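You operate a simulated robot arm through the tools that you are given. There is no shell and no other tool. Be economical: measure what you need, move in short steps, check, and stop when the job is done.

The job below is to be done with a simulated two-armed robot. You get a single attempt, and the scene is never put back.

Task
Pull the green divider out to 30 cm, stand it in the card box and add the red socks.
Fine: hold the divider while you pull; then carry the box to the cabinet.
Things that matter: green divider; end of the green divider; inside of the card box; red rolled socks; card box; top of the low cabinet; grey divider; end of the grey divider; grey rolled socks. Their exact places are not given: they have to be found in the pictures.

The check looks at the end state, three seconds after you hand in, the way a careful person would. Anything else that was tipped, shoved, dropped, spilled or broken makes it a failure.

Robot
Two 7-joint arms with two-finger parallel grippers on one trunk, on a base that drives. Base frame: it is fixed to the floor where the robot stands at the start and does not move with it; the origin is under the middle of the robot, x ahead of it, y to its left, z up. Units: m, degrees, N and s.
The left shoulder is at the start at [0.07, 0.134, 1.101], the right one opposite. Places, roughly: end of the green divider [0.5, 0, 0.8]; inside of the card box [0.7, -0.1, 0.7]; top of the low cabinet [0.7, -0.5, 0.6]; end of the grey divider [0.9, 0.1, 0.3]. Payload 1.57 kg a hand.
The TCP of each hand is the grasp point between the finger pads, 0.03 m short of the fingertips. In the tool frame z runs along the fingers and y along their closing line. The gripper opens to 0.08 m. The fingers are 0.017 m wide and 0.012 m thick; the gripper's body (0.04 by 0.082 m) begins 0.08 m behind the TCP.
Orientation is that of the tool frame in the base frame, as a unit quaternion [x, y, z, w]. With the fingers straight down and closing along the base's y, the tool's x points along the base's -x, its y along +y and its z along -z.

Tools
- The arms move only by the tool send_rows. It takes "left_plan", "right_plan" or both (then of equal length, played together; a hand with none holds still); each is a list of rows, each an object of numbers (a shift or turn left out is 0, a gripper value left out holds the last): "hand": the finger opening in m, from 0 to 0.08; "dx", "dy", "dz": the shift along the tool's x, y, z in m; "wx", "wy", "wz": the turn, a rotation vector about the tool's x, y, z in degrees. In form: [{"hand": .., "dx": .., "dy": .., "dz": .., "wx": .., "wy": .., "wz": ..}, ...]. A call has 1 to 20 rows; each row shifts and turns the commanded pose from where the row before left it, along the tool's axes as they then stand. Each row takes 0.2 s and may step no farther than 0.05 m and 8.6 degrees from the row before; otherwise, or with a gripper value out of range, the whole call is refused. Where a pose cannot be reached the arm comes as near as it can. A force on the tool above 40 N (or 10 N above the force at the start of the call, whichever is more), or a blocked arm, ends the call early, and 0.2 s more pass. The fingers move at their own pace (about 0.153 m/s each) and stop on an object; they squeeze with about 31 N. The grip force told is the motor's: it shows also when the fingers shut on nothing. Time passes only in rows, and 0.2 s behind the last, so rows that do not move let the fingers close. It gives the time, the measured TCP pose, the force on the tool (base axes), the opening and the grip force at its end, in the units of the frame above (readings bear some noise), and new pictures: "pictures" is both (left out), scene, wrist or none (wrist: the cameras of the hands that moved).
- Cameras (640 x 400 px; columns grow to the right, rows downward): "scene" is now at [0.132, -0.0005, 1.3185]; the picture's right is [0.01, -1.00, 0.00], its down [-0.70, -0.01, -0.71] and it looks along [0.71, 0.01, -0.70] (base axes); focal length 257 px, centre (320, 200). "left" rides on the left gripper at [0.072, 0.007, -0.122] in its tool frame; the picture's right is [-0.09, 1.00, 0.00], its down [-0.84, -0.08, -0.54] and it looks along [-0.54, -0.05, 0.84] (tool axes); focal length 238 px, centre (320, 200). "right" rides on the right gripper at [0.072, -0.007, -0.122] in its tool frame; the picture's right is [0.09, 1.00, 0.00], its down [-0.84, 0.08, -0.54] and it looks along [-0.54, 0.05, 0.84] (tool axes); focal length 238 px, centre (320, 200).
- slide_trunk(by): slides the trunk up (or, below 0, down) by that many m; the arms and the scene camera ride with it, the base frame stays. It gives what a move gives, with no picture.
- steer(legs): drives the robot by 1 to 6 legs, each [ahead, left, turn to the left] in m, m and degrees, along the robot's own axes; the way and the turn of a leg run together, so that a leg with both is an arc; at most 1.5 m and 180 degrees a leg. The arms and the cameras ride along, it lands a little off, and it stops where it bumps. It gives what a move gives, and a new picture of the scene camera.
- turn_head(pan, tilt): turns the head with the scene camera to pan (to the left, within 86 degrees either way) and tilt (down, from -29 to 69), counted from straight ahead of the robot. It gives what a move gives, and a new picture of the scene camera.
- pixel_to_xyz(camera, pixels): for up to 12 pixels [column, row] of the newest picture of that camera ("zoom" is the newest enlarged one), the place [x, y, z] in the base frame of the surface seen there, good to about 0.002 m. It takes no simulated time.
- enlarge(camera, box): a new picture of the part [left, top, right, bottom] of that camera's present view, enlarged. It takes no simulated time.
- hand_in(): hands the job in; it is judged then, once.

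Go step by step. Measure first, check grasps and placings, and put right what went wrong. The budget is 80 turns and 170 pictures, counting those below and the enlarged ones. Unless the task says otherwise, let go and move clear before handing in, and close with one line.

The tools are called after ">>>" by a JSON object that holds its "op" and its "data". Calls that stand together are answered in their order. send_rows: Moves the arms, as the interface text tells. Its arguments: {"type":"object","properties":{"left_plan":{"type":"array","items":{"type":"object","properties":{"hand":{"type":"number"},"dx":{"type":"number"},"dy":{"type":"number"},"dz":{"type":"number"},"wx":{"type":"number"},"wy":{"type":"number"},"wz":{"type":"number"}}}},"right_plan":{"type":"array","items":{"type":"object","properties":{"hand":{"type":"number"},"dx":{"type":"number"},"dy":{"type":"number"},"dz":{"type":"number"},"wx":{"type":"number"},"wy":{"type":"number"},"wz":{"type":"number"}}}},"pictures":{"type":"string","enum":["both","scene","wrist","none"]}},"required":[]} The other tools are called the same way: slide_trunk (by) slides the trunk up or down; steer (legs) drives the base; turn_head (pan, tilt) turns the head that bears the scene camera; pixel_to_xyz (camera, pixels) gives the place of the surface under pixels of a picture; enlarge (camera, box) takes an enlarged picture of a part of a camera's view; hand_in () hands the job in.

At the start:

```text
clock: 0.0
left_eef_pos: [0.5139, 0.1623, 1.0036]
left_ee_rot: [0.0, 1.0, 0.001, 0.001]
left_contact_force: [-0.6, 0.7, -0.6]
left_opening: 0.08
left_grip_force: 0.1
right_eef_pos: [0.4269, -0.1702, 1.0526]
right_ee_rot: [0.0, 1.0, 0.0, 0.001]
right_contact_force: [-0.2, 0.4, -0.5]
right_opening: 0.0801
right_grip_force: 0.0
trunk travel left (down, up): [-0.675, 0.265]
robot x, y, heading: [0.0044, -0.0021, 0.0]
head pan, tilt: [0.6, 44.4]
```

scene: 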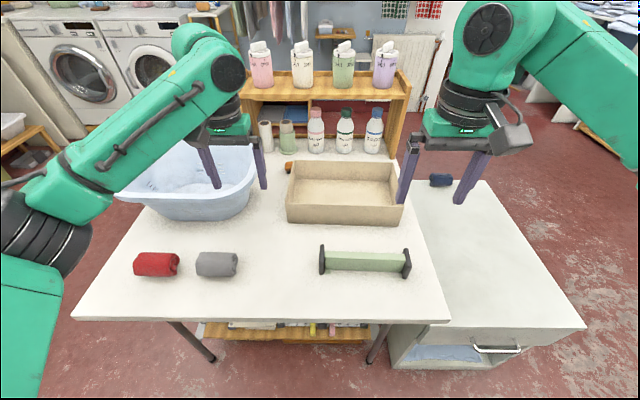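
right: 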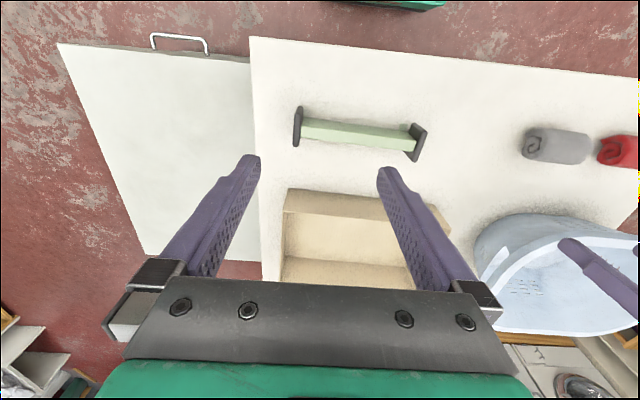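
left: 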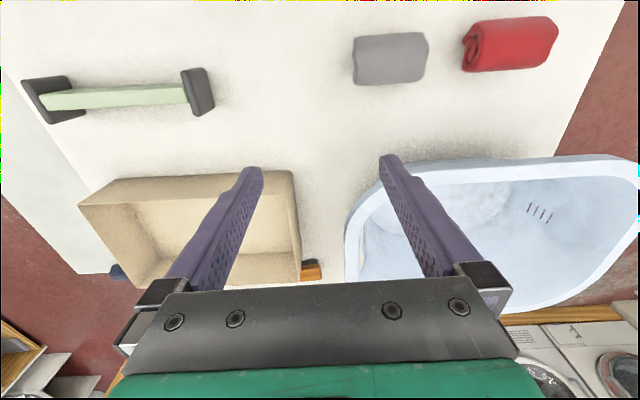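

The scene picture shows the green divider near (365,262), the card box at (345,190), the red socks at (156,264) and the cabinet top at (500,270). I'll measure these first.

>>> {"op": "pixel_to_xyz", "data": {"camera": "scene", "pixels": [[322, 260], [406, 263], [365, 262], [365, 254], [290, 218], [402, 218], [292, 165], [396, 165], [345, 192], [156, 264], [216, 264], [300, 300]]}}

>>> {"op": "pixel_to_xyz", "data": {"camera": "scene", "pixels": [[500, 270], [400, 322], [582, 325], [480, 185], [440, 182], [447, 318], [75, 318], [500, 348], [136, 264], [178, 264], [156, 256], [156, 275]]}}

>>> {"op": "enlarge", "data": {"camera": "scene", "box": [280, 150, 440, 290]}}

>>> {"op": "enlarge", "data": {"camera": "right", "box": [270, 80, 450, 180]}}

```text
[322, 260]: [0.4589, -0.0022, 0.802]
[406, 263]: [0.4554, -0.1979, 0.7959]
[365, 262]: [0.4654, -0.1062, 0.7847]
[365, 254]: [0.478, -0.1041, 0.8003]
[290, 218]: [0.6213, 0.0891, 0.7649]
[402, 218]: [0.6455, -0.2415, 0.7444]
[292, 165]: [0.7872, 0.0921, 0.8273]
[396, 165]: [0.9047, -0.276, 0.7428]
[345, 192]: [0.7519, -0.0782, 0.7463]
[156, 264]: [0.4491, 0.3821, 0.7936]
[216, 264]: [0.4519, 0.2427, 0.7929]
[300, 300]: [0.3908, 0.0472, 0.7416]
```

```text
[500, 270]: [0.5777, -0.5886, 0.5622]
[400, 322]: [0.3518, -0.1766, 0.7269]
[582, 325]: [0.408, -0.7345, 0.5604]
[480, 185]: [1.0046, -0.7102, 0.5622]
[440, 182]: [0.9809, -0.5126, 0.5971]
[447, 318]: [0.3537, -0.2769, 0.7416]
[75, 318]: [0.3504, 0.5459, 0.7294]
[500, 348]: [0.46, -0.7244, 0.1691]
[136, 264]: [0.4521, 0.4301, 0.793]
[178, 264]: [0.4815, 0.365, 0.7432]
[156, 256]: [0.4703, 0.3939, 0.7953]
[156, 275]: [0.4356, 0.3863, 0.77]
```

```text
2.86 times, centred on (360, 220) of scene
```

zoom: 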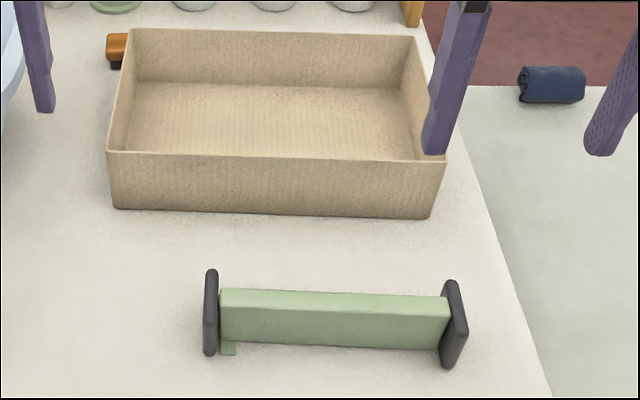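

```text
3.56 times, centred on (360, 130) of right
```

zoom: 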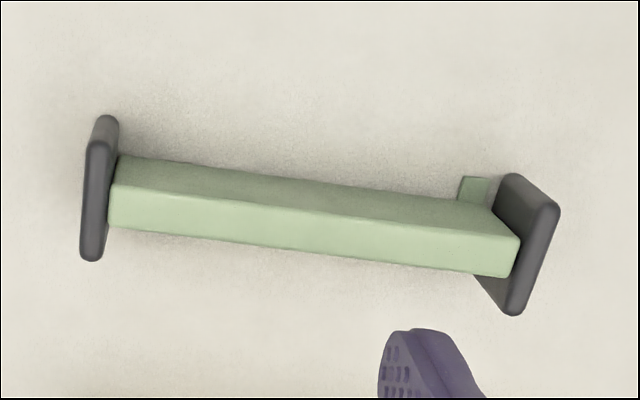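

The divider's end plates are at about y = -0.002 and y = -0.20, with a small tab beside the plate at y≈0. I'll measure the divider in the zoom and the box corners and rim in the scene picture.

>>> {"op": "pixel_to_xyz", "data": {"camera": "zoom", "pixels": [[107, 120], [92, 145], [92, 255], [112, 215], [120, 165], [498, 268], [490, 215], [530, 182], [545, 250], [515, 305], [475, 190], [300, 228]]}}

>>> {"op": "enlarge", "data": {"camera": "scene", "box": [280, 150, 440, 290]}}

>>> {"op": "enlarge", "data": {"camera": "left", "box": [10, 50, 230, 140]}}

```text
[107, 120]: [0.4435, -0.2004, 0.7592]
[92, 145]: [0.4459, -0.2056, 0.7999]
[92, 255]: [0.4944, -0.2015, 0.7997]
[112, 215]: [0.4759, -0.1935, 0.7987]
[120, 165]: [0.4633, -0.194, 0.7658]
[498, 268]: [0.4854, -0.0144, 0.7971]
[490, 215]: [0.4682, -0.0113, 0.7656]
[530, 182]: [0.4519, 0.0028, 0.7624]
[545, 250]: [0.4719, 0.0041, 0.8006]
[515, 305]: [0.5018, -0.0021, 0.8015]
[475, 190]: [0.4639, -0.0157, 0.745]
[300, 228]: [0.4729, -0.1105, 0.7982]
```

```text
2.86 times, centred on (360, 220) of scene
```

zoom: 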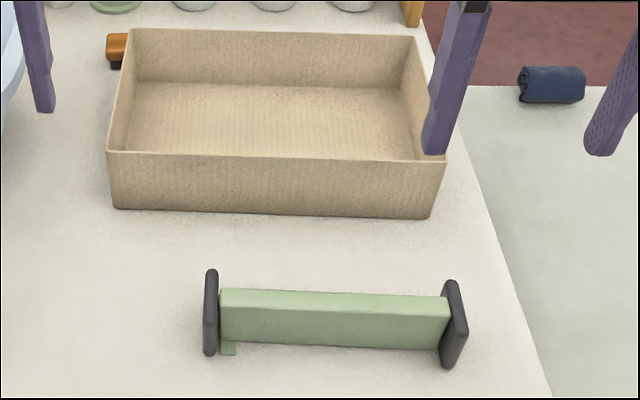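

```text
2.91 times, centred on (120, 95) of left
```

zoom: 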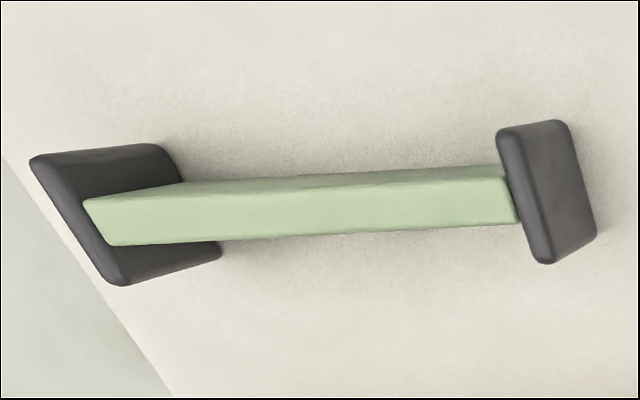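

The divider is about 0.21 m long, lies along y, and has its body at x≈0.474 with its top at z≈0.798. Now I'll measure the box rim and walls.

>>> {"op": "enlarge", "data": {"camera": "scene", "box": [270, 150, 420, 240]}}

>>> {"op": "enlarge", "data": {"camera": "scene", "box": [120, 240, 260, 300]}}

```text
4.27 times, centred on (345, 195) of scene
```

zoom: 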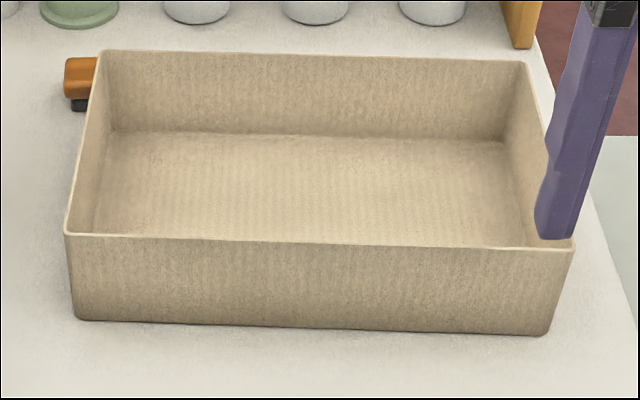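

```text
4.57 times, centred on (190, 270) of scene
```

zoom: 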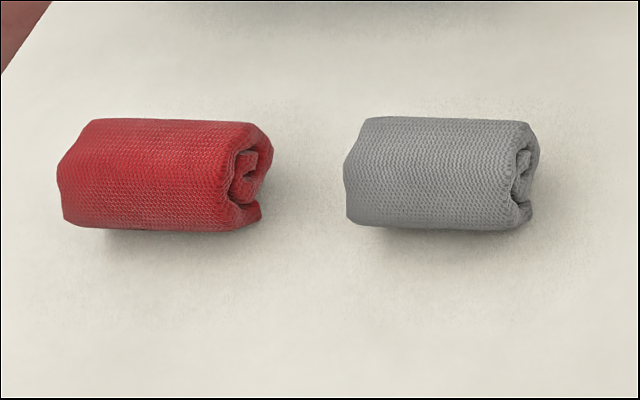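

The box interior looks empty, and an orange object sits just outside its back-left corner. I'll measure the rim points.

>>> {"op": "enlarge", "data": {"camera": "scene", "box": [270, 150, 420, 240]}}

>>> {"op": "pixel_to_xyz", "data": {"camera": "zoom", "pixels": [[67, 234], [300, 239], [571, 246], [84, 140], [102, 54], [310, 55], [524, 64], [535, 100], [120, 132], [500, 142], [310, 137], [80, 75]]}}

>>> {"op": "pixel_to_xyz", "data": {"camera": "zoom", "pixels": [[70, 260], [568, 270], [100, 215], [90, 170], [523, 180], [510, 142], [300, 280], [110, 135], [540, 120], [310, 220], [80, 318], [545, 332]]}}

```text
4.27 times, centred on (345, 195) of scene
```

zoom: 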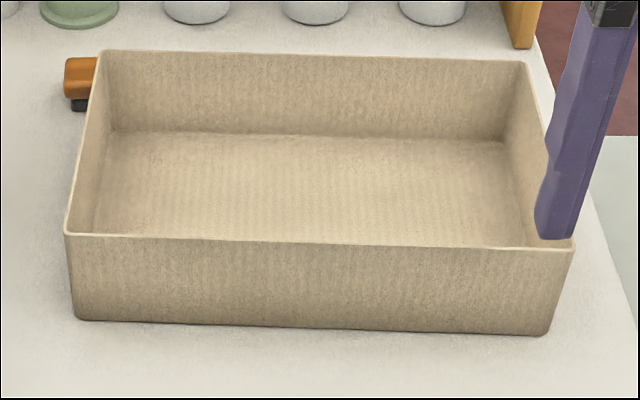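

```text
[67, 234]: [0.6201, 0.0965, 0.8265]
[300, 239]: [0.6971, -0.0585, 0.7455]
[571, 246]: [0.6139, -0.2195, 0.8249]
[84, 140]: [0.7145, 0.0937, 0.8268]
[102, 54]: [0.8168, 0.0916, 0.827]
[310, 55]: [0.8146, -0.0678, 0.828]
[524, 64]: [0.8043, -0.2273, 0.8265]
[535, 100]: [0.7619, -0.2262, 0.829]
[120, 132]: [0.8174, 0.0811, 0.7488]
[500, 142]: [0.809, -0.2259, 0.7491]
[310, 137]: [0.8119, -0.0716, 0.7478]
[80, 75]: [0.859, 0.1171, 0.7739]
```

```text
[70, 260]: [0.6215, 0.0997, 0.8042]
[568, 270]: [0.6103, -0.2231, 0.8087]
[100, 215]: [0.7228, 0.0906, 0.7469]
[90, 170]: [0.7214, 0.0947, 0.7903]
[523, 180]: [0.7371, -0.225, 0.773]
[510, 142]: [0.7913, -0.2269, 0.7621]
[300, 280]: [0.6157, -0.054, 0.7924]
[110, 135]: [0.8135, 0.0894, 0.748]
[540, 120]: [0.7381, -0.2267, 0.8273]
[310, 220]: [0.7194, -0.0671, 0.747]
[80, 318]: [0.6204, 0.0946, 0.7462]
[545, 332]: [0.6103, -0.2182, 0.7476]
```

The box spans x 0.613–0.818 and y -0.226–0.096, with its rim at z 0.827. That leaves about 0.315 m inside, so a 0.30 m divider fits along y. I'll turn both hands by about 90° so the fingers close along x.

>>> {"op": "send_rows", "data": {"left_plan": [{"wz": 8.36}, {"wz": 8.36}, {"wz": 8.36}, {"wz": 8.36}, {"wz": 8.36}, {"wz": 8.36}, {"wz": 8.36}, {"wz": 8.36}, {"wz": 8.36}, {"wz": 8.36}, {"wz": 8.4}, {}], "right_plan": [{"wz": -8}, {"wz": -8}, {"wz": -8}, {"wz": -8}, {"wz": -8}, {"wz": -8}, {"wz": -8}, {"wz": -8}, {"wz": -8}, {"wz": -8}, {"wz": -8}, {}], "pictures": "scene"}}

```text
clock: 2.6
left_eef_pos: [0.5139, 0.1619, 1.0026]
left_ee_rot: [0.719, 0.695, 0.0, 0.0]
left_contact_force: [-0.6, 0.6, -0.5]
left_opening: 0.08
left_grip_force: 0.0
right_eef_pos: [0.2463, -0.0462, 1.0322]
right_ee_rot: [-0.695, 0.719, 0.001, -0.001]
right_contact_force: [0.0, 0.1, 0.1]
right_opening: 0.08
right_grip_force: 0.0
right hand out of reach, approached as far as the arm can: row 5, 6, 7, 8, 9, 10, 11
trunk travel left (down, up): [-0.675, 0.265]
robot x, y, heading: [-0.0023, 0.0017, -0.3]
head pan, tilt: [0.6, 44.4]
```

scene: 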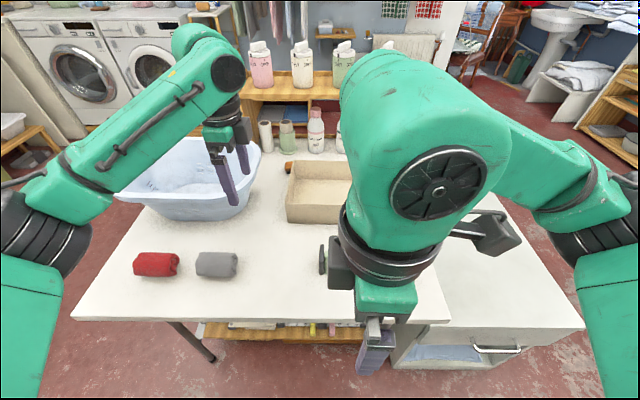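

The right hand reached the orientation but was pulled inward to (0.246,-0.046). I'll bring it forward, right and down.

>>> {"op": "send_rows", "data": {"right_plan": [{"dy": -0.037, "dx": 0.02, "dz": 0.015}, {"dy": -0.037, "dx": 0.02, "dz": 0.015}, {"dy": -0.037, "dx": 0.02, "dz": 0.015}, {"dy": -0.037, "dx": 0.02, "dz": 0.015}, {"dy": -0.037, "dx": 0.02, "dz": 0.015}, {"dy": -0.037, "dx": 0.02, "dz": 0.015}, {}], "pictures": "scene"}}

```text
clock: 4.2
left_eef_pos: [0.5139, 0.1627, 1.0034]
left_ee_rot: [0.718, 0.696, 0.0, 0.0]
left_contact_force: [0.1, -1.0, -0.1]
left_opening: 0.0798
left_grip_force: 0.1
right_eef_pos: [0.2418, -0.0557, 0.9944]
right_ee_rot: [-0.694, 0.72, 0.0, -0.001]
right_contact_force: [-0.4, 0.1, 0.3]
right_opening: 0.0802
right_grip_force: 0.0
right hand out of reach, approached as far as the arm can: row 1, 2, 3, 4, 5, 6
trunk travel left (down, up): [-0.675, 0.265]
robot x, y, heading: [-0.0008, 0.0003, 0.2]
head pan, tilt: [0.6, 44.4]
```

scene: 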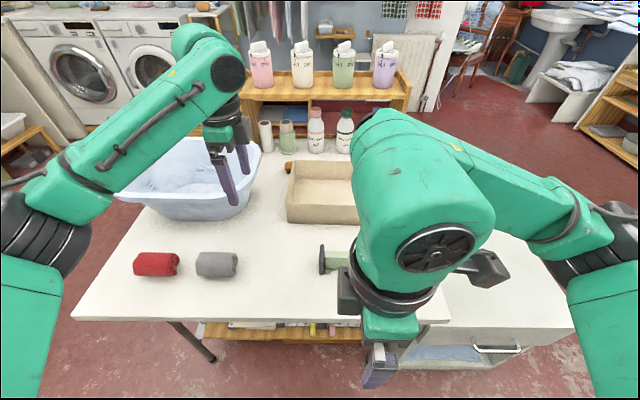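

The right wrist is at its limit in this direction. I'll turn it back the other way, going up to the equivalent orientation at 180°.

>>> {"op": "send_rows", "data": {"right_plan": [{"wz": 8}, {"wz": 8}, {"wz": 8}, {"wz": 8}, {"wz": 8}, {"wz": 8}, {"wz": 8}, {"wz": 8}, {"wz": 8}, {"wz": 8}, {"wz": 8}, {}, {"dx": -0.04}, {"dx": -0.04}, {"dx": -0.04}, {"dx": -0.04, "dy": -0.03}, {"dx": -0.04, "dy": -0.03}, {"dy": -0.03}, {}], "pictures": "none"}}

>>> {"op": "send_rows", "data": {"right_plan": [{"wz": 8.36}, {"wz": 8.36}, {"wz": 8.36}, {"wz": 8.36}, {"wz": 8.36}, {"wz": 8.36}, {"wz": 8.36}, {"wz": 8.36}, {"wz": 8.36}, {"wz": 8.36}, {"wz": 8.4}, {}], "pictures": "scene"}}

```text
clock: 8.2
left_eef_pos: [0.5148, 0.1634, 1.004]
left_ee_rot: [0.719, 0.695, 0.0, 0.0]
left_contact_force: [0.5, 0.4, 0.7]
left_opening: 0.0802
left_grip_force: 0.0
right_eef_pos: [0.4421, -0.1441, 0.9939]
right_ee_rot: [0.0, 1.0, 0.0, 0.0]
right_contact_force: [1.2, 0.1, 0.4]
right_opening: 0.0799
right_grip_force: 0.0
trunk travel left (down, up): [-0.675, 0.265]
robot x, y, heading: [0.0004, -0.0015, -0.0]
head pan, tilt: [0.6, 44.4]
```

```text
clock: 10.8
left_eef_pos: [0.5139, 0.1614, 1.0027]
left_ee_rot: [0.719, 0.695, 0.0, 0.0]
left_contact_force: [0.4, -0.5, -0.3]
left_opening: 0.0798
left_grip_force: 0.1
right_eef_pos: [0.4404, -0.1453, 0.9939]
right_ee_rot: [0.72, 0.694, 0.0, -0.001]
right_contact_force: [-0.5, -0.1, -0.4]
right_opening: 0.0801
right_grip_force: 0.1
trunk travel left (down, up): [-0.675, 0.265]
robot x, y, heading: [0.0007, -0.0031, 0.1]
head pan, tilt: [0.6, 44.4]
```

scene: 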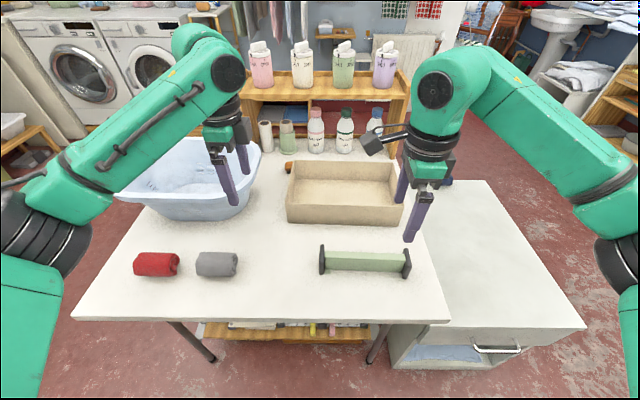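

Both hands now close along x at the right angle. I'll bring them above the divider, the right over the body at y≈-0.155 and the left over the left plate, then look.

>>> {"op": "send_rows", "data": {"left_plan": [{"dx": -0.0332, "dy": -0.0062, "dz": 0.0246}, {"dx": -0.0332, "dy": -0.0062, "dz": 0.0246}, {"dx": -0.0332, "dy": -0.0062, "dz": 0.0246}, {"dx": -0.0332, "dy": -0.0062, "dz": 0.0246}, {"dx": -0.0332, "dy": -0.0062, "dz": 0.0246}, {}], "right_plan": [{"dx": -0.0018, "dy": 0.0062, "dz": 0.0228}, {"dx": -0.0018, "dy": 0.0062, "dz": 0.0228}, {"dx": -0.0018, "dy": 0.0062, "dz": 0.0228}, {"dx": -0.0018, "dy": 0.0062, "dz": 0.0228}, {"dx": -0.0018, "dy": 0.0062, "dz": 0.0228}, {}]}}

```text
clock: 12.2
left_eef_pos: [0.4783, -0.0024, 0.8802]
left_ee_rot: [0.719, 0.695, 0.0, 0.001]
left_contact_force: [0.4, 0.0, -0.3]
left_opening: 0.0799
left_grip_force: 0.1
right_eef_pos: [0.4721, -0.1523, 0.881]
right_ee_rot: [0.72, 0.694, -0.001, 0.0]
right_contact_force: [-0.2, 0.4, 0.7]
right_opening: 0.08
right_grip_force: 0.1
trunk travel left (down, up): [-0.675, 0.265]
robot x, y, heading: [0.0009, 0.002, -0.1]
head pan, tilt: [0.6, 44.4]
```

scene: 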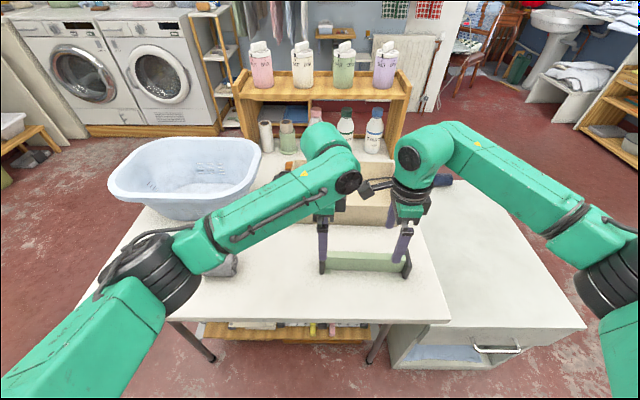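
right: 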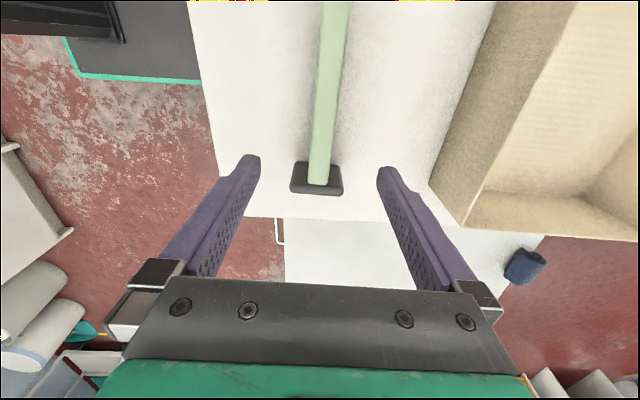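
left: 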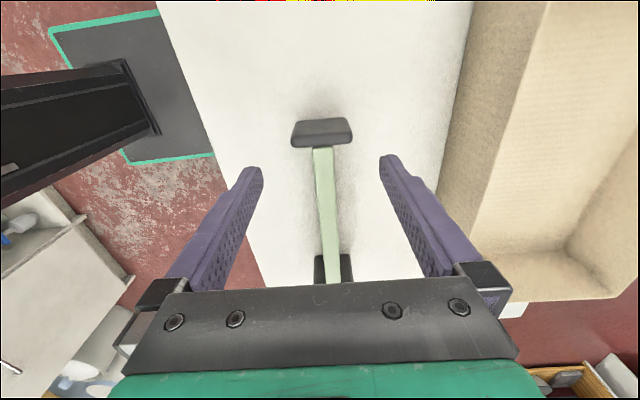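

Both grippers straddle their targets: the left plate is at (322,130) in the left picture and the body at (325,100) in the right picture. I'll refine the alignment with pixel places.

>>> {"op": "pixel_to_xyz", "data": {"camera": "left", "pixels": [[293, 138], [352, 138], [322, 123], [322, 140], [317, 155], [331, 155], [320, 220], [336, 220]]}}

>>> {"op": "pixel_to_xyz", "data": {"camera": "right", "pixels": [[312, 150], [328, 150], [311, 181], [327, 181], [292, 188], [342, 188], [322, 40], [347, 40]]}}

```text
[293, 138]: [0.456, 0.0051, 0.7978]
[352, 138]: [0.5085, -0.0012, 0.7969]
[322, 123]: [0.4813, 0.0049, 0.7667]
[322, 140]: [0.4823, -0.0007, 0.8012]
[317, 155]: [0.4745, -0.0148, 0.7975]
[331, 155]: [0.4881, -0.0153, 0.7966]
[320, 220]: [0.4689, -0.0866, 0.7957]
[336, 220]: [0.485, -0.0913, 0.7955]
```

```text
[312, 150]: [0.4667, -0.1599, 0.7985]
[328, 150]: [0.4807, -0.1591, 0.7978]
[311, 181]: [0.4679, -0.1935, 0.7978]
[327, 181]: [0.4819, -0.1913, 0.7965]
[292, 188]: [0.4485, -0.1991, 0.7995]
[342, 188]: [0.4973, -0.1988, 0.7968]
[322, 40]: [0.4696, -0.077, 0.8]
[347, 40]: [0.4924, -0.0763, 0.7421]
```

The plate centre is at x≈0.482 and the body at x≈0.474 by y -0.155. I'll descend to z≈0.778 with small corrections, close the right hand, then the left.

>>> {"op": "send_rows", "data": {"left_plan": [{"dz": 0.035, "dy": 0.004}, {"dz": 0.035}, {"dz": 0.032}, {}, {}, {}, {"hand": 0.0}, {}, {}], "right_plan": [{"dz": 0.035, "dy": 0.002}, {"dz": 0.035}, {"dz": 0.033}, {"hand": 0.0}, {}, {}, {}, {}, {}]}}

```text
clock: 14.2
left_eef_pos: [0.4818, -0.0039, 0.7772]
left_ee_rot: [0.72, 0.694, 0.0, 0.0]
left_contact_force: [-7.7, 1.3, 2.5]
left_opening: 0.0552
left_grip_force: 30.8
right_eef_pos: [0.4754, -0.1556, 0.778]
right_ee_rot: [0.719, 0.695, 0.0, 0.0]
right_contact_force: [7.4, -2.1, -3.1]
right_opening: 0.0194
right_grip_force: 31.1
trunk travel left (down, up): [-0.675, 0.265]
robot x, y, heading: [0.0015, 0.0041, -0.0]
head pan, tilt: [0.6, 44.4]
```

scene: 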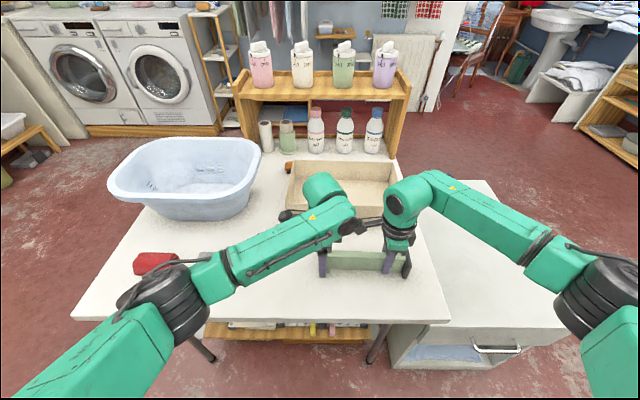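
right: 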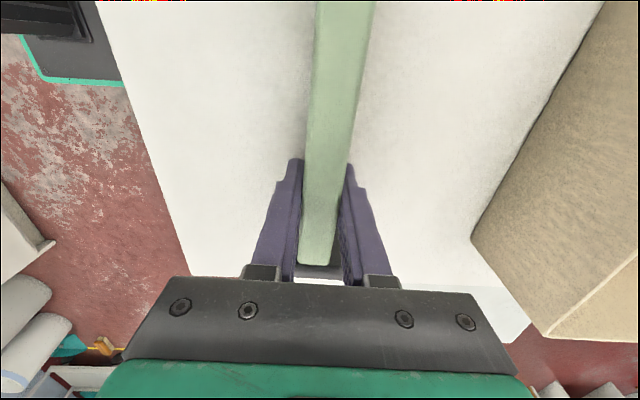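
left: 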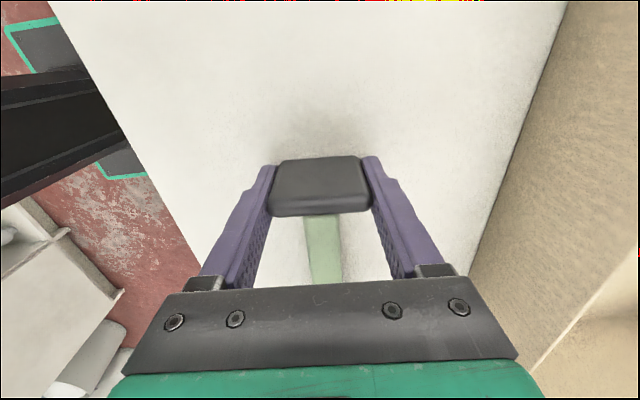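

Both grasps hold: the left plate at 0.055 m opening and the body at 0.019 m. Now I'll pull the plate +y by 0.08 m while the right hand holds.

>>> {"op": "send_rows", "data": {"left_plan": [{"dx": 0.01}, {"dx": 0.01}, {"dx": 0.01}, {"dx": 0.01}, {"dx": 0.01}, {"dx": 0.01}, {"dx": 0.01}, {"dx": 0.01}, {}]}}

```text
clock: 16.2
left_eef_pos: [0.4844, 0.0776, 0.7786]
left_ee_rot: [0.718, 0.696, 0.001, -0.001]
left_contact_force: [1.7, -0.3, -3.0]
left_opening: 0.0553
left_grip_force: 31.4
right_eef_pos: [0.4745, -0.156, 0.7774]
right_ee_rot: [0.719, 0.695, -0.001, -0.001]
right_contact_force: [-1.6, -0.3, 2.8]
right_opening: 0.0196
right_grip_force: 30.9
trunk travel left (down, up): [-0.675, 0.265]
robot x, y, heading: [-0.0026, -0.0014, -0.1]
head pan, tilt: [0.6, 44.4]
```

scene: 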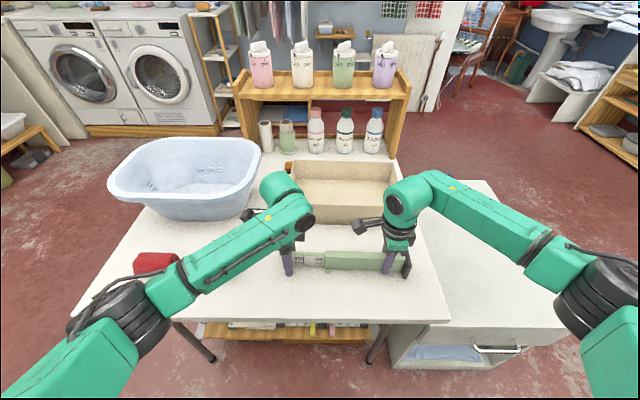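
left: 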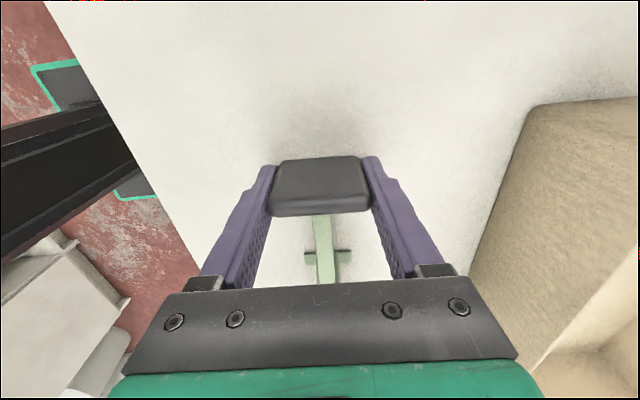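

The slide came out and there is a printed scale on it around scene (305,262). I'll read it.

>>> {"op": "enlarge", "data": {"camera": "scene", "box": [275, 245, 345, 285]}}

>>> {"op": "enlarge", "data": {"camera": "scene", "box": [275, 235, 425, 290]}}

```text
9.14 times, centred on (310, 265) of scene
```

zoom: 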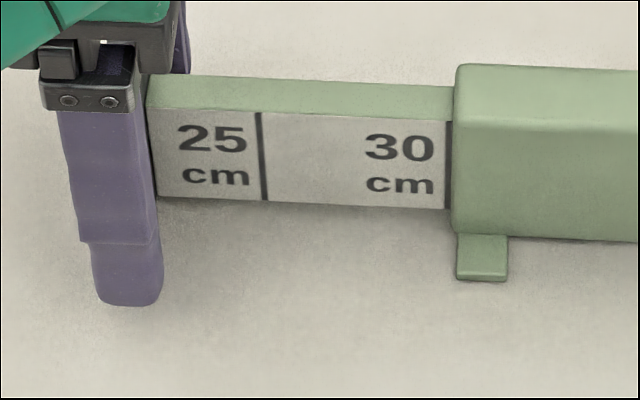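

```text
4.27 times, centred on (350, 262) of scene
```

zoom: 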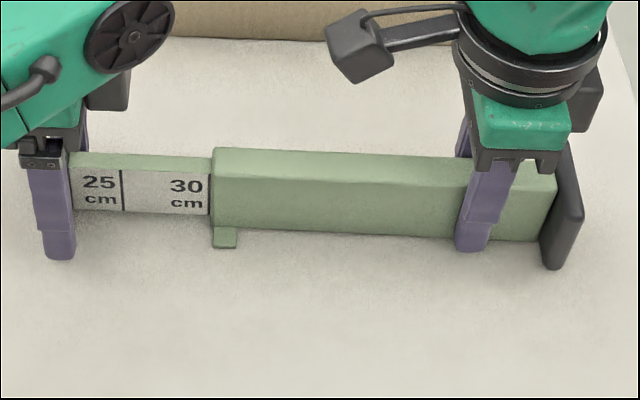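

The 30 cm line is just at the sleeve edge (zoom 449,150 against the edge at 455). I'll measure exact places to decide on any last millimetres.

>>> {"op": "enlarge", "data": {"camera": "scene", "box": [275, 245, 345, 285]}}

>>> {"op": "pixel_to_xyz", "data": {"camera": "zoom", "pixels": [[261, 150], [447, 160], [460, 160], [160, 150], [470, 75], [170, 85]]}}

>>> {"op": "pixel_to_xyz", "data": {"camera": "right", "pixels": [[320, 268], [320, 272], [320, 262]]}}

>>> {"op": "pixel_to_xyz", "data": {"camera": "left", "pixels": [[320, 158], [320, 165], [320, 190], [320, 212]]}}

>>> {"op": "enlarge", "data": {"camera": "scene", "box": [312, 252, 336, 275]}}

```text
9.14 times, centred on (310, 265) of scene
```

zoom: 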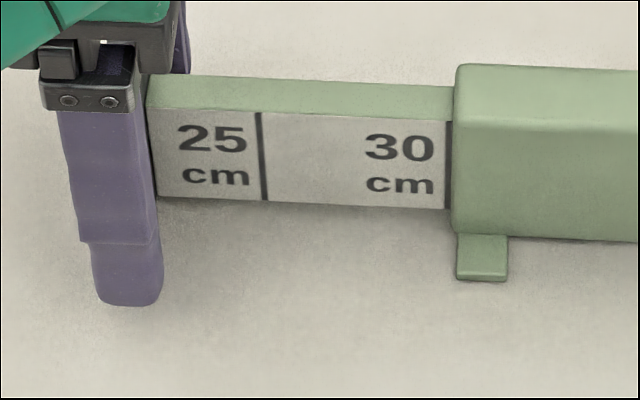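

```text
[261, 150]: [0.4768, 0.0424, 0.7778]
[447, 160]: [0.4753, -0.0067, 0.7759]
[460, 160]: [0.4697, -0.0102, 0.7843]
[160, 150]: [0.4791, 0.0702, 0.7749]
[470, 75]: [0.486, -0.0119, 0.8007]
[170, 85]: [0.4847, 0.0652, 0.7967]
```

```text
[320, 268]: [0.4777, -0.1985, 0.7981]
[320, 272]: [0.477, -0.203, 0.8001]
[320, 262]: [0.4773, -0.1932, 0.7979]
```

```text
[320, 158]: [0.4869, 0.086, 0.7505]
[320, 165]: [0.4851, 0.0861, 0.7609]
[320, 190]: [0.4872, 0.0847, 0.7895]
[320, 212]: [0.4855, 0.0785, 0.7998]
```

```text
16.00 times, centred on (324, 264) of scene
```

zoom: 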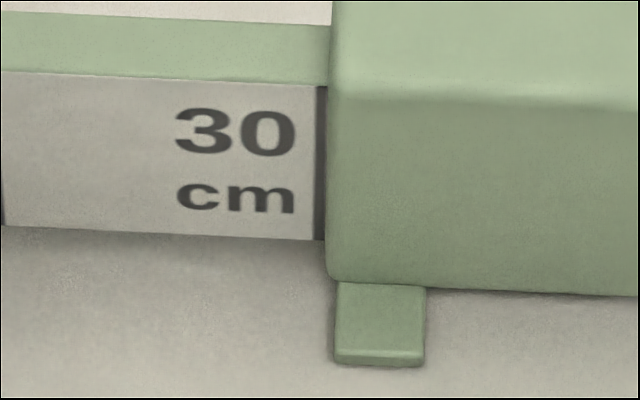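

The scale reads 30 cm with the line right at the sleeve edge, and the divider's overall length fits the 0.316 m interior. I'll lift both hands together by 0.13 m.

>>> {"op": "send_rows", "data": {"left_plan": [{"dz": -0.02}, {"dz": -0.03}, {"dz": -0.03}, {"dz": -0.03}, {"dz": -0.02}, {}], "right_plan": [{"dz": -0.02}, {"dz": -0.03}, {"dz": -0.03}, {"dz": -0.03}, {"dz": -0.02}, {}], "pictures": "none"}}

>>> {"op": "send_rows", "data": {"left_plan": [{"dy": 0.015}, {"dy": 0.02}, {"dy": 0.02}, {"dy": 0.02}, {"dy": 0.015}, {}], "right_plan": [{"dy": 0.015}, {"dy": 0.02}, {"dy": 0.02}, {"dy": 0.02}, {"dy": 0.015}, {}], "pictures": "scene"}}

```text
clock: 17.6
left_eef_pos: [0.4861, 0.0763, 0.9078]
left_ee_rot: [0.72, 0.694, -0.001, 0.0]
left_contact_force: [-6.0, 0.4, 1.5]
left_opening: 0.0553
left_grip_force: 31.2
right_eef_pos: [0.4752, -0.1538, 0.9064]
right_ee_rot: [0.72, 0.694, 0.0, 0.0]
right_contact_force: [5.5, -0.7, -3.1]
right_opening: 0.0194
right_grip_force: 30.5
trunk travel left (down, up): [-0.675, 0.265]
robot x, y, heading: [-0.0002, 0.0005, -0.1]
head pan, tilt: [0.6, 44.4]
```

```text
clock: 19.0
left_eef_pos: [0.5748, 0.0744, 0.9077]
left_ee_rot: [0.719, 0.695, 0.0, 0.0]
left_contact_force: [2.1, 0.4, -2.8]
left_opening: 0.055
left_grip_force: 31.4
right_eef_pos: [0.5639, -0.1582, 0.9064]
right_ee_rot: [0.72, 0.694, 0.001, 0.0]
right_contact_force: [-2.3, -0.5, 1.5]
right_opening: 0.0195
right_grip_force: 30.6
trunk travel left (down, up): [-0.675, 0.265]
robot x, y, heading: [-0.0055, 0.0008, 0.1]
head pan, tilt: [0.6, 44.4]
```

scene: 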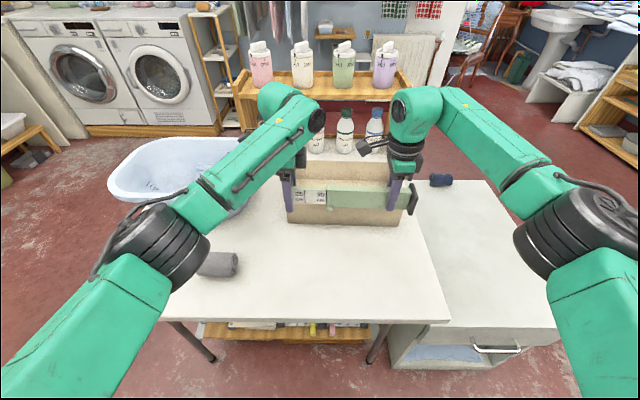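

The divider is clear above the table and the arms are still within reach. I'll go on forward by 0.17 m over the box.

>>> {"op": "send_rows", "data": {"left_plan": [{"dy": 0.015}, {"dy": 0.02}, {"dy": 0.02}, {"dy": 0.02}, {"dy": 0.015}, {}], "right_plan": [{"dy": 0.015}, {"dy": 0.02}, {"dy": 0.02}, {"dy": 0.02}, {"dy": 0.015}, {}], "pictures": "none"}}

>>> {"op": "send_rows", "data": {"left_plan": [{"dy": 0.015}, {"dy": 0.02}, {"dy": 0.02}, {"dy": 0.015}, {"dy": 0.01}, {}], "right_plan": [{"dy": 0.015}, {"dy": 0.02}, {"dy": 0.02}, {"dy": 0.015}, {"dy": 0.01}, {}]}}

```text
clock: 20.4
left_eef_pos: [0.6048, 0.0747, 0.9079]
left_ee_rot: [0.719, 0.695, 0.0, 0.001]
left_contact_force: [1.6, 0.1, -8.9]
left_opening: 0.0554
left_grip_force: 30.4
left hand out of reach, approached as far as the arm can: row 2, 3, 4, 5
right_eef_pos: [0.6064, -0.1613, 0.9064]
right_ee_rot: [0.719, 0.695, -0.001, -0.001]
right_contact_force: [-2.5, 0.8, 7.9]
right_opening: 0.0203
right_grip_force: 31.4
right hand out of reach, approached as far as the arm can: row 3, 4, 5
trunk travel left (down, up): [-0.675, 0.265]
robot x, y, heading: [-0.0008, -0.0003, -0.0]
head pan, tilt: [0.6, 44.4]
```

```text
clock: 21.8
left_eef_pos: [0.6035, 0.0739, 0.9081]
left_ee_rot: [0.719, 0.695, 0.0, 0.0]
left_contact_force: [3.4, 0.3, -5.3]
left_opening: 0.0554
left_grip_force: 31.4
left hand out of reach, approached as far as the arm can: row 1, 2, 3, 4, 5
right_eef_pos: [0.607, -0.1621, 0.9062]
right_ee_rot: [0.719, 0.695, 0.0, -0.001]
right_contact_force: [-4.2, 1.2, 3.4]
right_opening: 0.0201
right_grip_force: 30.9
right hand out of reach, approached as far as the arm can: row 1, 2, 3, 4, 5
trunk travel left (down, up): [-0.675, 0.265]
robot x, y, heading: [-0.0003, -0.0009, 0.1]
head pan, tilt: [0.6, 44.4]
```

scene: 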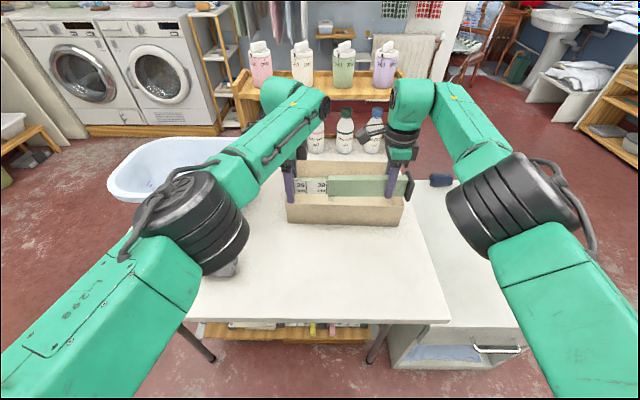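
right: 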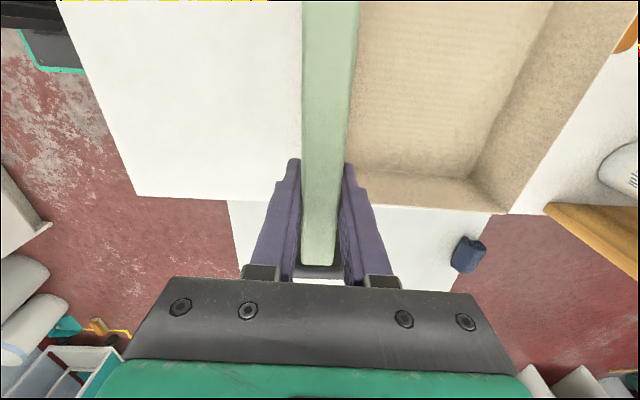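
left: 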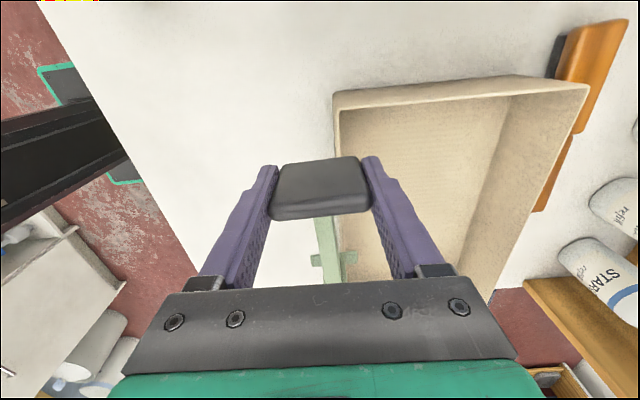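

Both arms run out of reach at x≈0.605, so I'll need to drive a little closer. The robot's own base plate is visible in the left picture (50–145, 65–185), so I'll check its clearance to the table legs and shelf.

>>> {"op": "pixel_to_xyz", "data": {"camera": "left", "pixels": [[45, 70], [70, 70], [125, 175], [110, 180], [135, 185], [60, 95], [140, 160]]}}

>>> {"op": "pixel_to_xyz", "data": {"camera": "right", "pixels": [[45, 65], [80, 72], [60, 50], [25, 35]]}}

>>> {"op": "pixel_to_xyz", "data": {"camera": "scene", "pixels": [[205, 352], [212, 360], [378, 352], [370, 362], [210, 325], [360, 328], [280, 338], [395, 365], [400, 335], [470, 365], [500, 350]]}}

```text
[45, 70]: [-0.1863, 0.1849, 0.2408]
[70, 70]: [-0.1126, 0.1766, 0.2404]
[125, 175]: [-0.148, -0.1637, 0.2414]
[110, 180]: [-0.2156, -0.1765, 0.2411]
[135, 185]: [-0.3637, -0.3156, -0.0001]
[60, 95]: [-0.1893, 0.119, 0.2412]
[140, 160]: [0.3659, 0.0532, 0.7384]
```

```text
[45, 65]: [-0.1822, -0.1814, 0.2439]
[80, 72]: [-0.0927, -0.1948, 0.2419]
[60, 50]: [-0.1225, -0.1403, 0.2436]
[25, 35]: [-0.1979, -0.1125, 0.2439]
```

```text
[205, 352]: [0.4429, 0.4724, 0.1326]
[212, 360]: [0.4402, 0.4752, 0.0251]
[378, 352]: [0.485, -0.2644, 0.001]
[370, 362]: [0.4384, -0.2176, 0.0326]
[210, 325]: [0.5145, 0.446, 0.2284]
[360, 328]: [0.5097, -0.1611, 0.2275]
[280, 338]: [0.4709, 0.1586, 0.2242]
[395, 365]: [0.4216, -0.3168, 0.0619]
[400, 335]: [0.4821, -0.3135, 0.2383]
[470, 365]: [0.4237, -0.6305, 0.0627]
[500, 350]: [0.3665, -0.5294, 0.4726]
```

The base reaches to about x 0.2 and is 0.24 m high. The shelf starts at 0.46 and the legs are at 0.44, so driving 0.14 m ahead is safe. I'll check the scale and then drive slowly in two legs.

>>> {"op": "enlarge", "data": {"camera": "scene", "box": [280, 165, 350, 210]}}

>>> {"op": "steer", "data": {"legs": [[0.07, 0, 0], [0.065, 0, 0]]}}

```text
8.89 times, centred on (315, 188) of scene
```

zoom: 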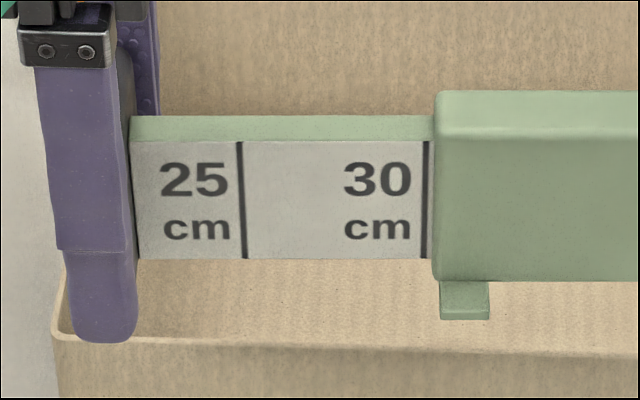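

```text
clock: 23.4
left_eef_pos: [0.7378, 0.0742, 0.9091]
left_ee_rot: [0.719, 0.695, 0.001, 0.002]
left_contact_force: [4.0, 0.5, 1.5]
left_opening: 0.0553
left_grip_force: 31.5
right_eef_pos: [0.7405, -0.1621, 0.9068]
right_ee_rot: [0.72, 0.694, 0.0, 0.0]
right_contact_force: [-4.6, 0.3, -2.9]
right_opening: 0.0197
right_grip_force: 30.9
trunk travel left (down, up): [-0.675, 0.265]
robot x, y, heading: [0.1328, 0.0008, -0.1]
head pan, tilt: [0.6, 44.4]
```

scene: 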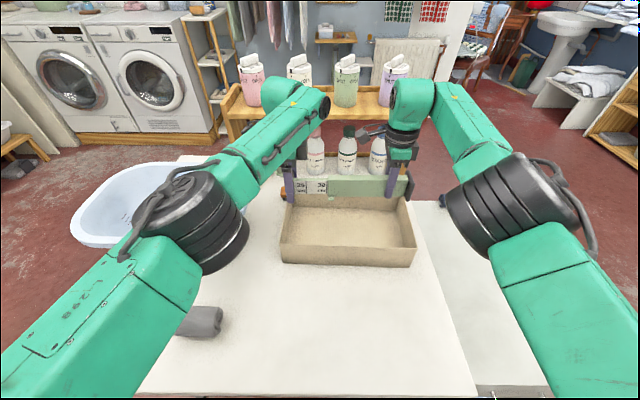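

The robot is over the box. The line shows about 2 mm beyond the sleeve, so I'll push the left plate back 2 mm, nudge the yaw slightly, and check the plates against the inner walls.

>>> {"op": "send_rows", "data": {"left_plan": [{"dx": -0.001, "dy": 0.002}, {"dx": -0.001, "dy": 0.002}, {}], "right_plan": [{"dy": -0.001}, {"dy": -0.001}, {}]}}

>>> {"op": "enlarge", "data": {"camera": "scene", "box": [270, 165, 350, 215]}}

>>> {"op": "pixel_to_xyz", "data": {"camera": "left", "pixels": [[280, 165], [360, 165], [320, 165], [320, 212], [320, 190]]}}

>>> {"op": "pixel_to_xyz", "data": {"camera": "right", "pixels": [[320, 272], [305, 240], [330, 240], [310, 100], [350, 100], [320, 275]]}}

```text
clock: 24.2
left_eef_pos: [0.7403, 0.0735, 0.9072]
left_ee_rot: [0.718, 0.696, 0.001, 0.002]
left_contact_force: [0.8, 0.1, 0.0]
left_opening: 0.0553
left_grip_force: 31.0
left hand out of reach, approached as far as the arm can: row 2
right_eef_pos: [0.74, -0.1627, 0.9064]
right_ee_rot: [0.719, 0.695, -0.001, 0.001]
right_contact_force: [0.3, 1.1, -0.5]
right_opening: 0.02
right_grip_force: 30.8
trunk travel left (down, up): [-0.675, 0.265]
robot x, y, heading: [0.1374, -0.0017, 0.2]
head pan, tilt: [0.6, 44.4]
```

scene: 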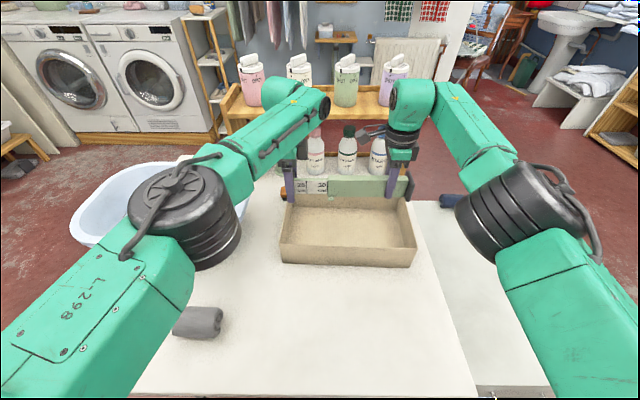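
right: 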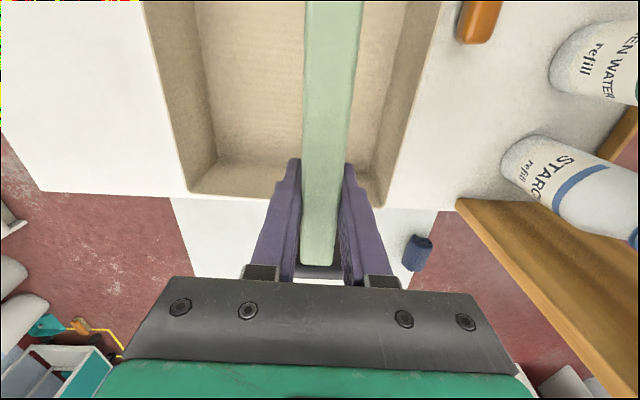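
left: 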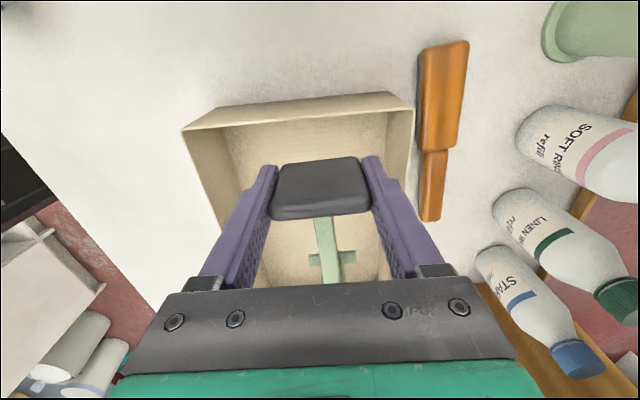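

```text
8.00 times, centred on (310, 190) of scene
```

zoom: 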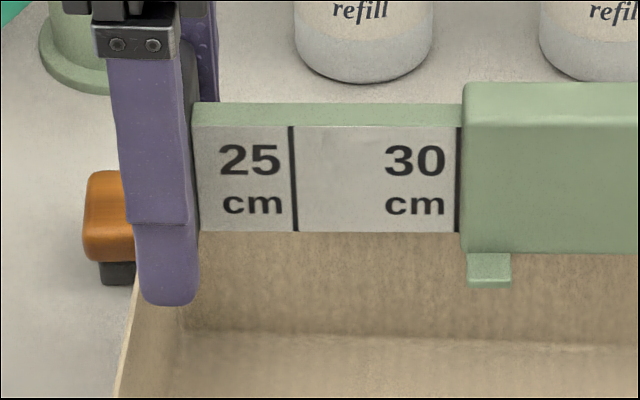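

```text
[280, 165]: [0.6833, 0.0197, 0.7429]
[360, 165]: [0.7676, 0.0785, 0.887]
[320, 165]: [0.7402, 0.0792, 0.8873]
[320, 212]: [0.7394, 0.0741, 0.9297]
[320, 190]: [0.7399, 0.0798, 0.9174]
```

```text
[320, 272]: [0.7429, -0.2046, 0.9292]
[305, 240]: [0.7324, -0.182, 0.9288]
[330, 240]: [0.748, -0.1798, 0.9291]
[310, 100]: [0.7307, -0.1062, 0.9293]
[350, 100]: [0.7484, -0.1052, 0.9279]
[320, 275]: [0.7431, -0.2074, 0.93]
```

The scale is right at 30 again. The plates' outer faces are at y≈0.080 and about -0.21. I'll confirm the box walls from the wrist cameras before lowering.

>>> {"op": "pixel_to_xyz", "data": {"camera": "left", "pixels": [[250, 108], [330, 99], [390, 94], [250, 122], [330, 115], [390, 110], [402, 130], [190, 133]]}}

>>> {"op": "pixel_to_xyz", "data": {"camera": "right", "pixels": [[230, 193], [230, 188], [230, 175], [260, 164], [265, 185], [375, 200], [390, 150], [170, 120]]}}

```text
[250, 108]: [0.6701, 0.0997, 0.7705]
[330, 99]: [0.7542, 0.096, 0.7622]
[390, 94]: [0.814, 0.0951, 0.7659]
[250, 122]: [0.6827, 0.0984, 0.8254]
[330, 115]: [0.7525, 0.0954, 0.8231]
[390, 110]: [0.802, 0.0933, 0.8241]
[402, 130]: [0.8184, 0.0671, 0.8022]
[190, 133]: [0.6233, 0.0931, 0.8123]
```

```text
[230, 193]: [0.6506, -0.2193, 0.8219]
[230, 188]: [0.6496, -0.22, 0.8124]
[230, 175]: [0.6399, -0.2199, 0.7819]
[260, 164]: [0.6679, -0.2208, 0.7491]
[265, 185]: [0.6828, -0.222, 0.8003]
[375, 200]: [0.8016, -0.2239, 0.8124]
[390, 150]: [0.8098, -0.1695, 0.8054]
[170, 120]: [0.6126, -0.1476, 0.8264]
```

The divider is centred in the box, with about 1 cm clearance at each end. I'll lower it with the trunk, since the arms are near full stretch. First I'll check the arm elbow heights over the table.

>>> {"op": "pixel_to_xyz", "data": {"camera": "scene", "pixels": [[170, 195], [190, 265], [210, 265], [110, 320], [235, 240], [520, 200], [480, 220], [200, 322], [500, 240], [560, 330]]}}

```text
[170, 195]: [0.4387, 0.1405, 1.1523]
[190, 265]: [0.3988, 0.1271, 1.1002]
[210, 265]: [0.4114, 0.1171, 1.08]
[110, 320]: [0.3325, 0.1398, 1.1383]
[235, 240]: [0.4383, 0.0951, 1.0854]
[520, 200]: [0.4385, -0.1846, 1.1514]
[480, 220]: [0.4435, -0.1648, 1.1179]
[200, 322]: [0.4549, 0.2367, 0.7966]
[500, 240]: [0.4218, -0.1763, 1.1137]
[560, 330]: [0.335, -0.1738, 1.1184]
```

The elbows are at about 1.1 m, well clear. I'll lower the trunk by 0.115 m.

>>> {"op": "slide_trunk", "data": {"by": -0.06}}

>>> {"op": "slide_trunk", "data": {"by": -0.055}}

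>>> {"op": "enlarge", "data": {"camera": "left", "box": [160, 60, 480, 280]}}

>>> {"op": "enlarge", "data": {"camera": "right", "box": [140, 60, 480, 290]}}

```text
clock: 25.2
left_eef_pos: [0.7401, 0.0732, 0.8482]
left_ee_rot: [0.718, 0.696, 0.001, 0.002]
left_contact_force: [2.6, 0.9, -0.4]
left_opening: 0.055
left_grip_force: 31.1
right_eef_pos: [0.7401, -0.1607, 0.8473]
right_ee_rot: [0.719, 0.695, 0.0, -0.001]
right_contact_force: [-3.6, 0.0, -0.6]
right_opening: 0.0199
right_grip_force: 30.9
trunk travel left (down, up): [-0.615, 0.325]
robot x, y, heading: [0.1335, -0.0005, 0.1]
head pan, tilt: [0.6, 44.4]
```

```text
clock: 26.2
left_eef_pos: [0.7397, 0.0735, 0.7924]
left_ee_rot: [0.719, 0.695, 0.001, 0.002]
left_contact_force: [4.5, 0.3, -1.3]
left_opening: 0.0552
left_grip_force: 31.5
right_eef_pos: [0.7391, -0.1607, 0.7921]
right_ee_rot: [0.72, 0.694, 0.0, -0.001]
right_contact_force: [-5.4, 0.6, 0.7]
right_opening: 0.0197
right_grip_force: 30.9
trunk travel left (down, up): [-0.56, 0.38]
robot x, y, heading: [0.136, 0.003, -0.3]
head pan, tilt: [0.6, 44.4]
```

```text
1.82 times, centred on (320, 170) of left
```

zoom: 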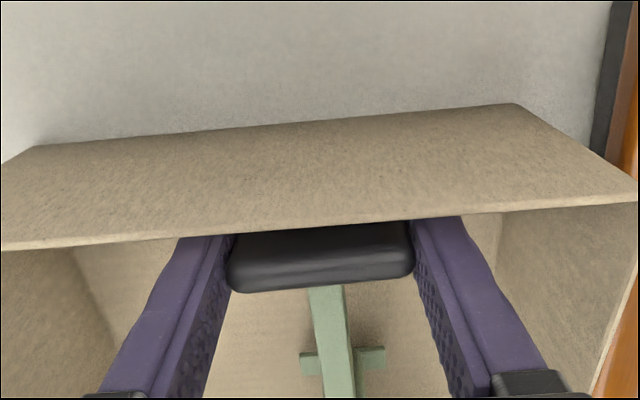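

```text
1.74 times, centred on (310, 175) of right
```

zoom: 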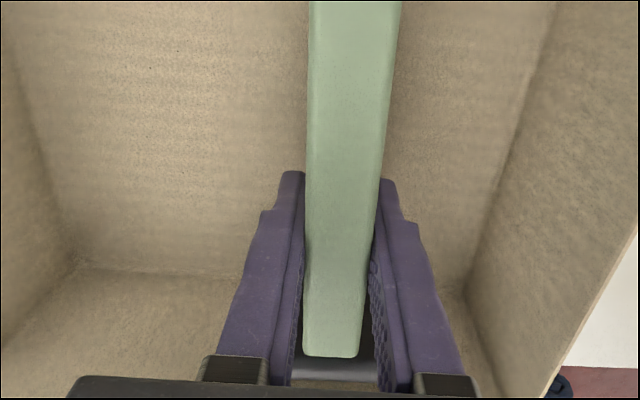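

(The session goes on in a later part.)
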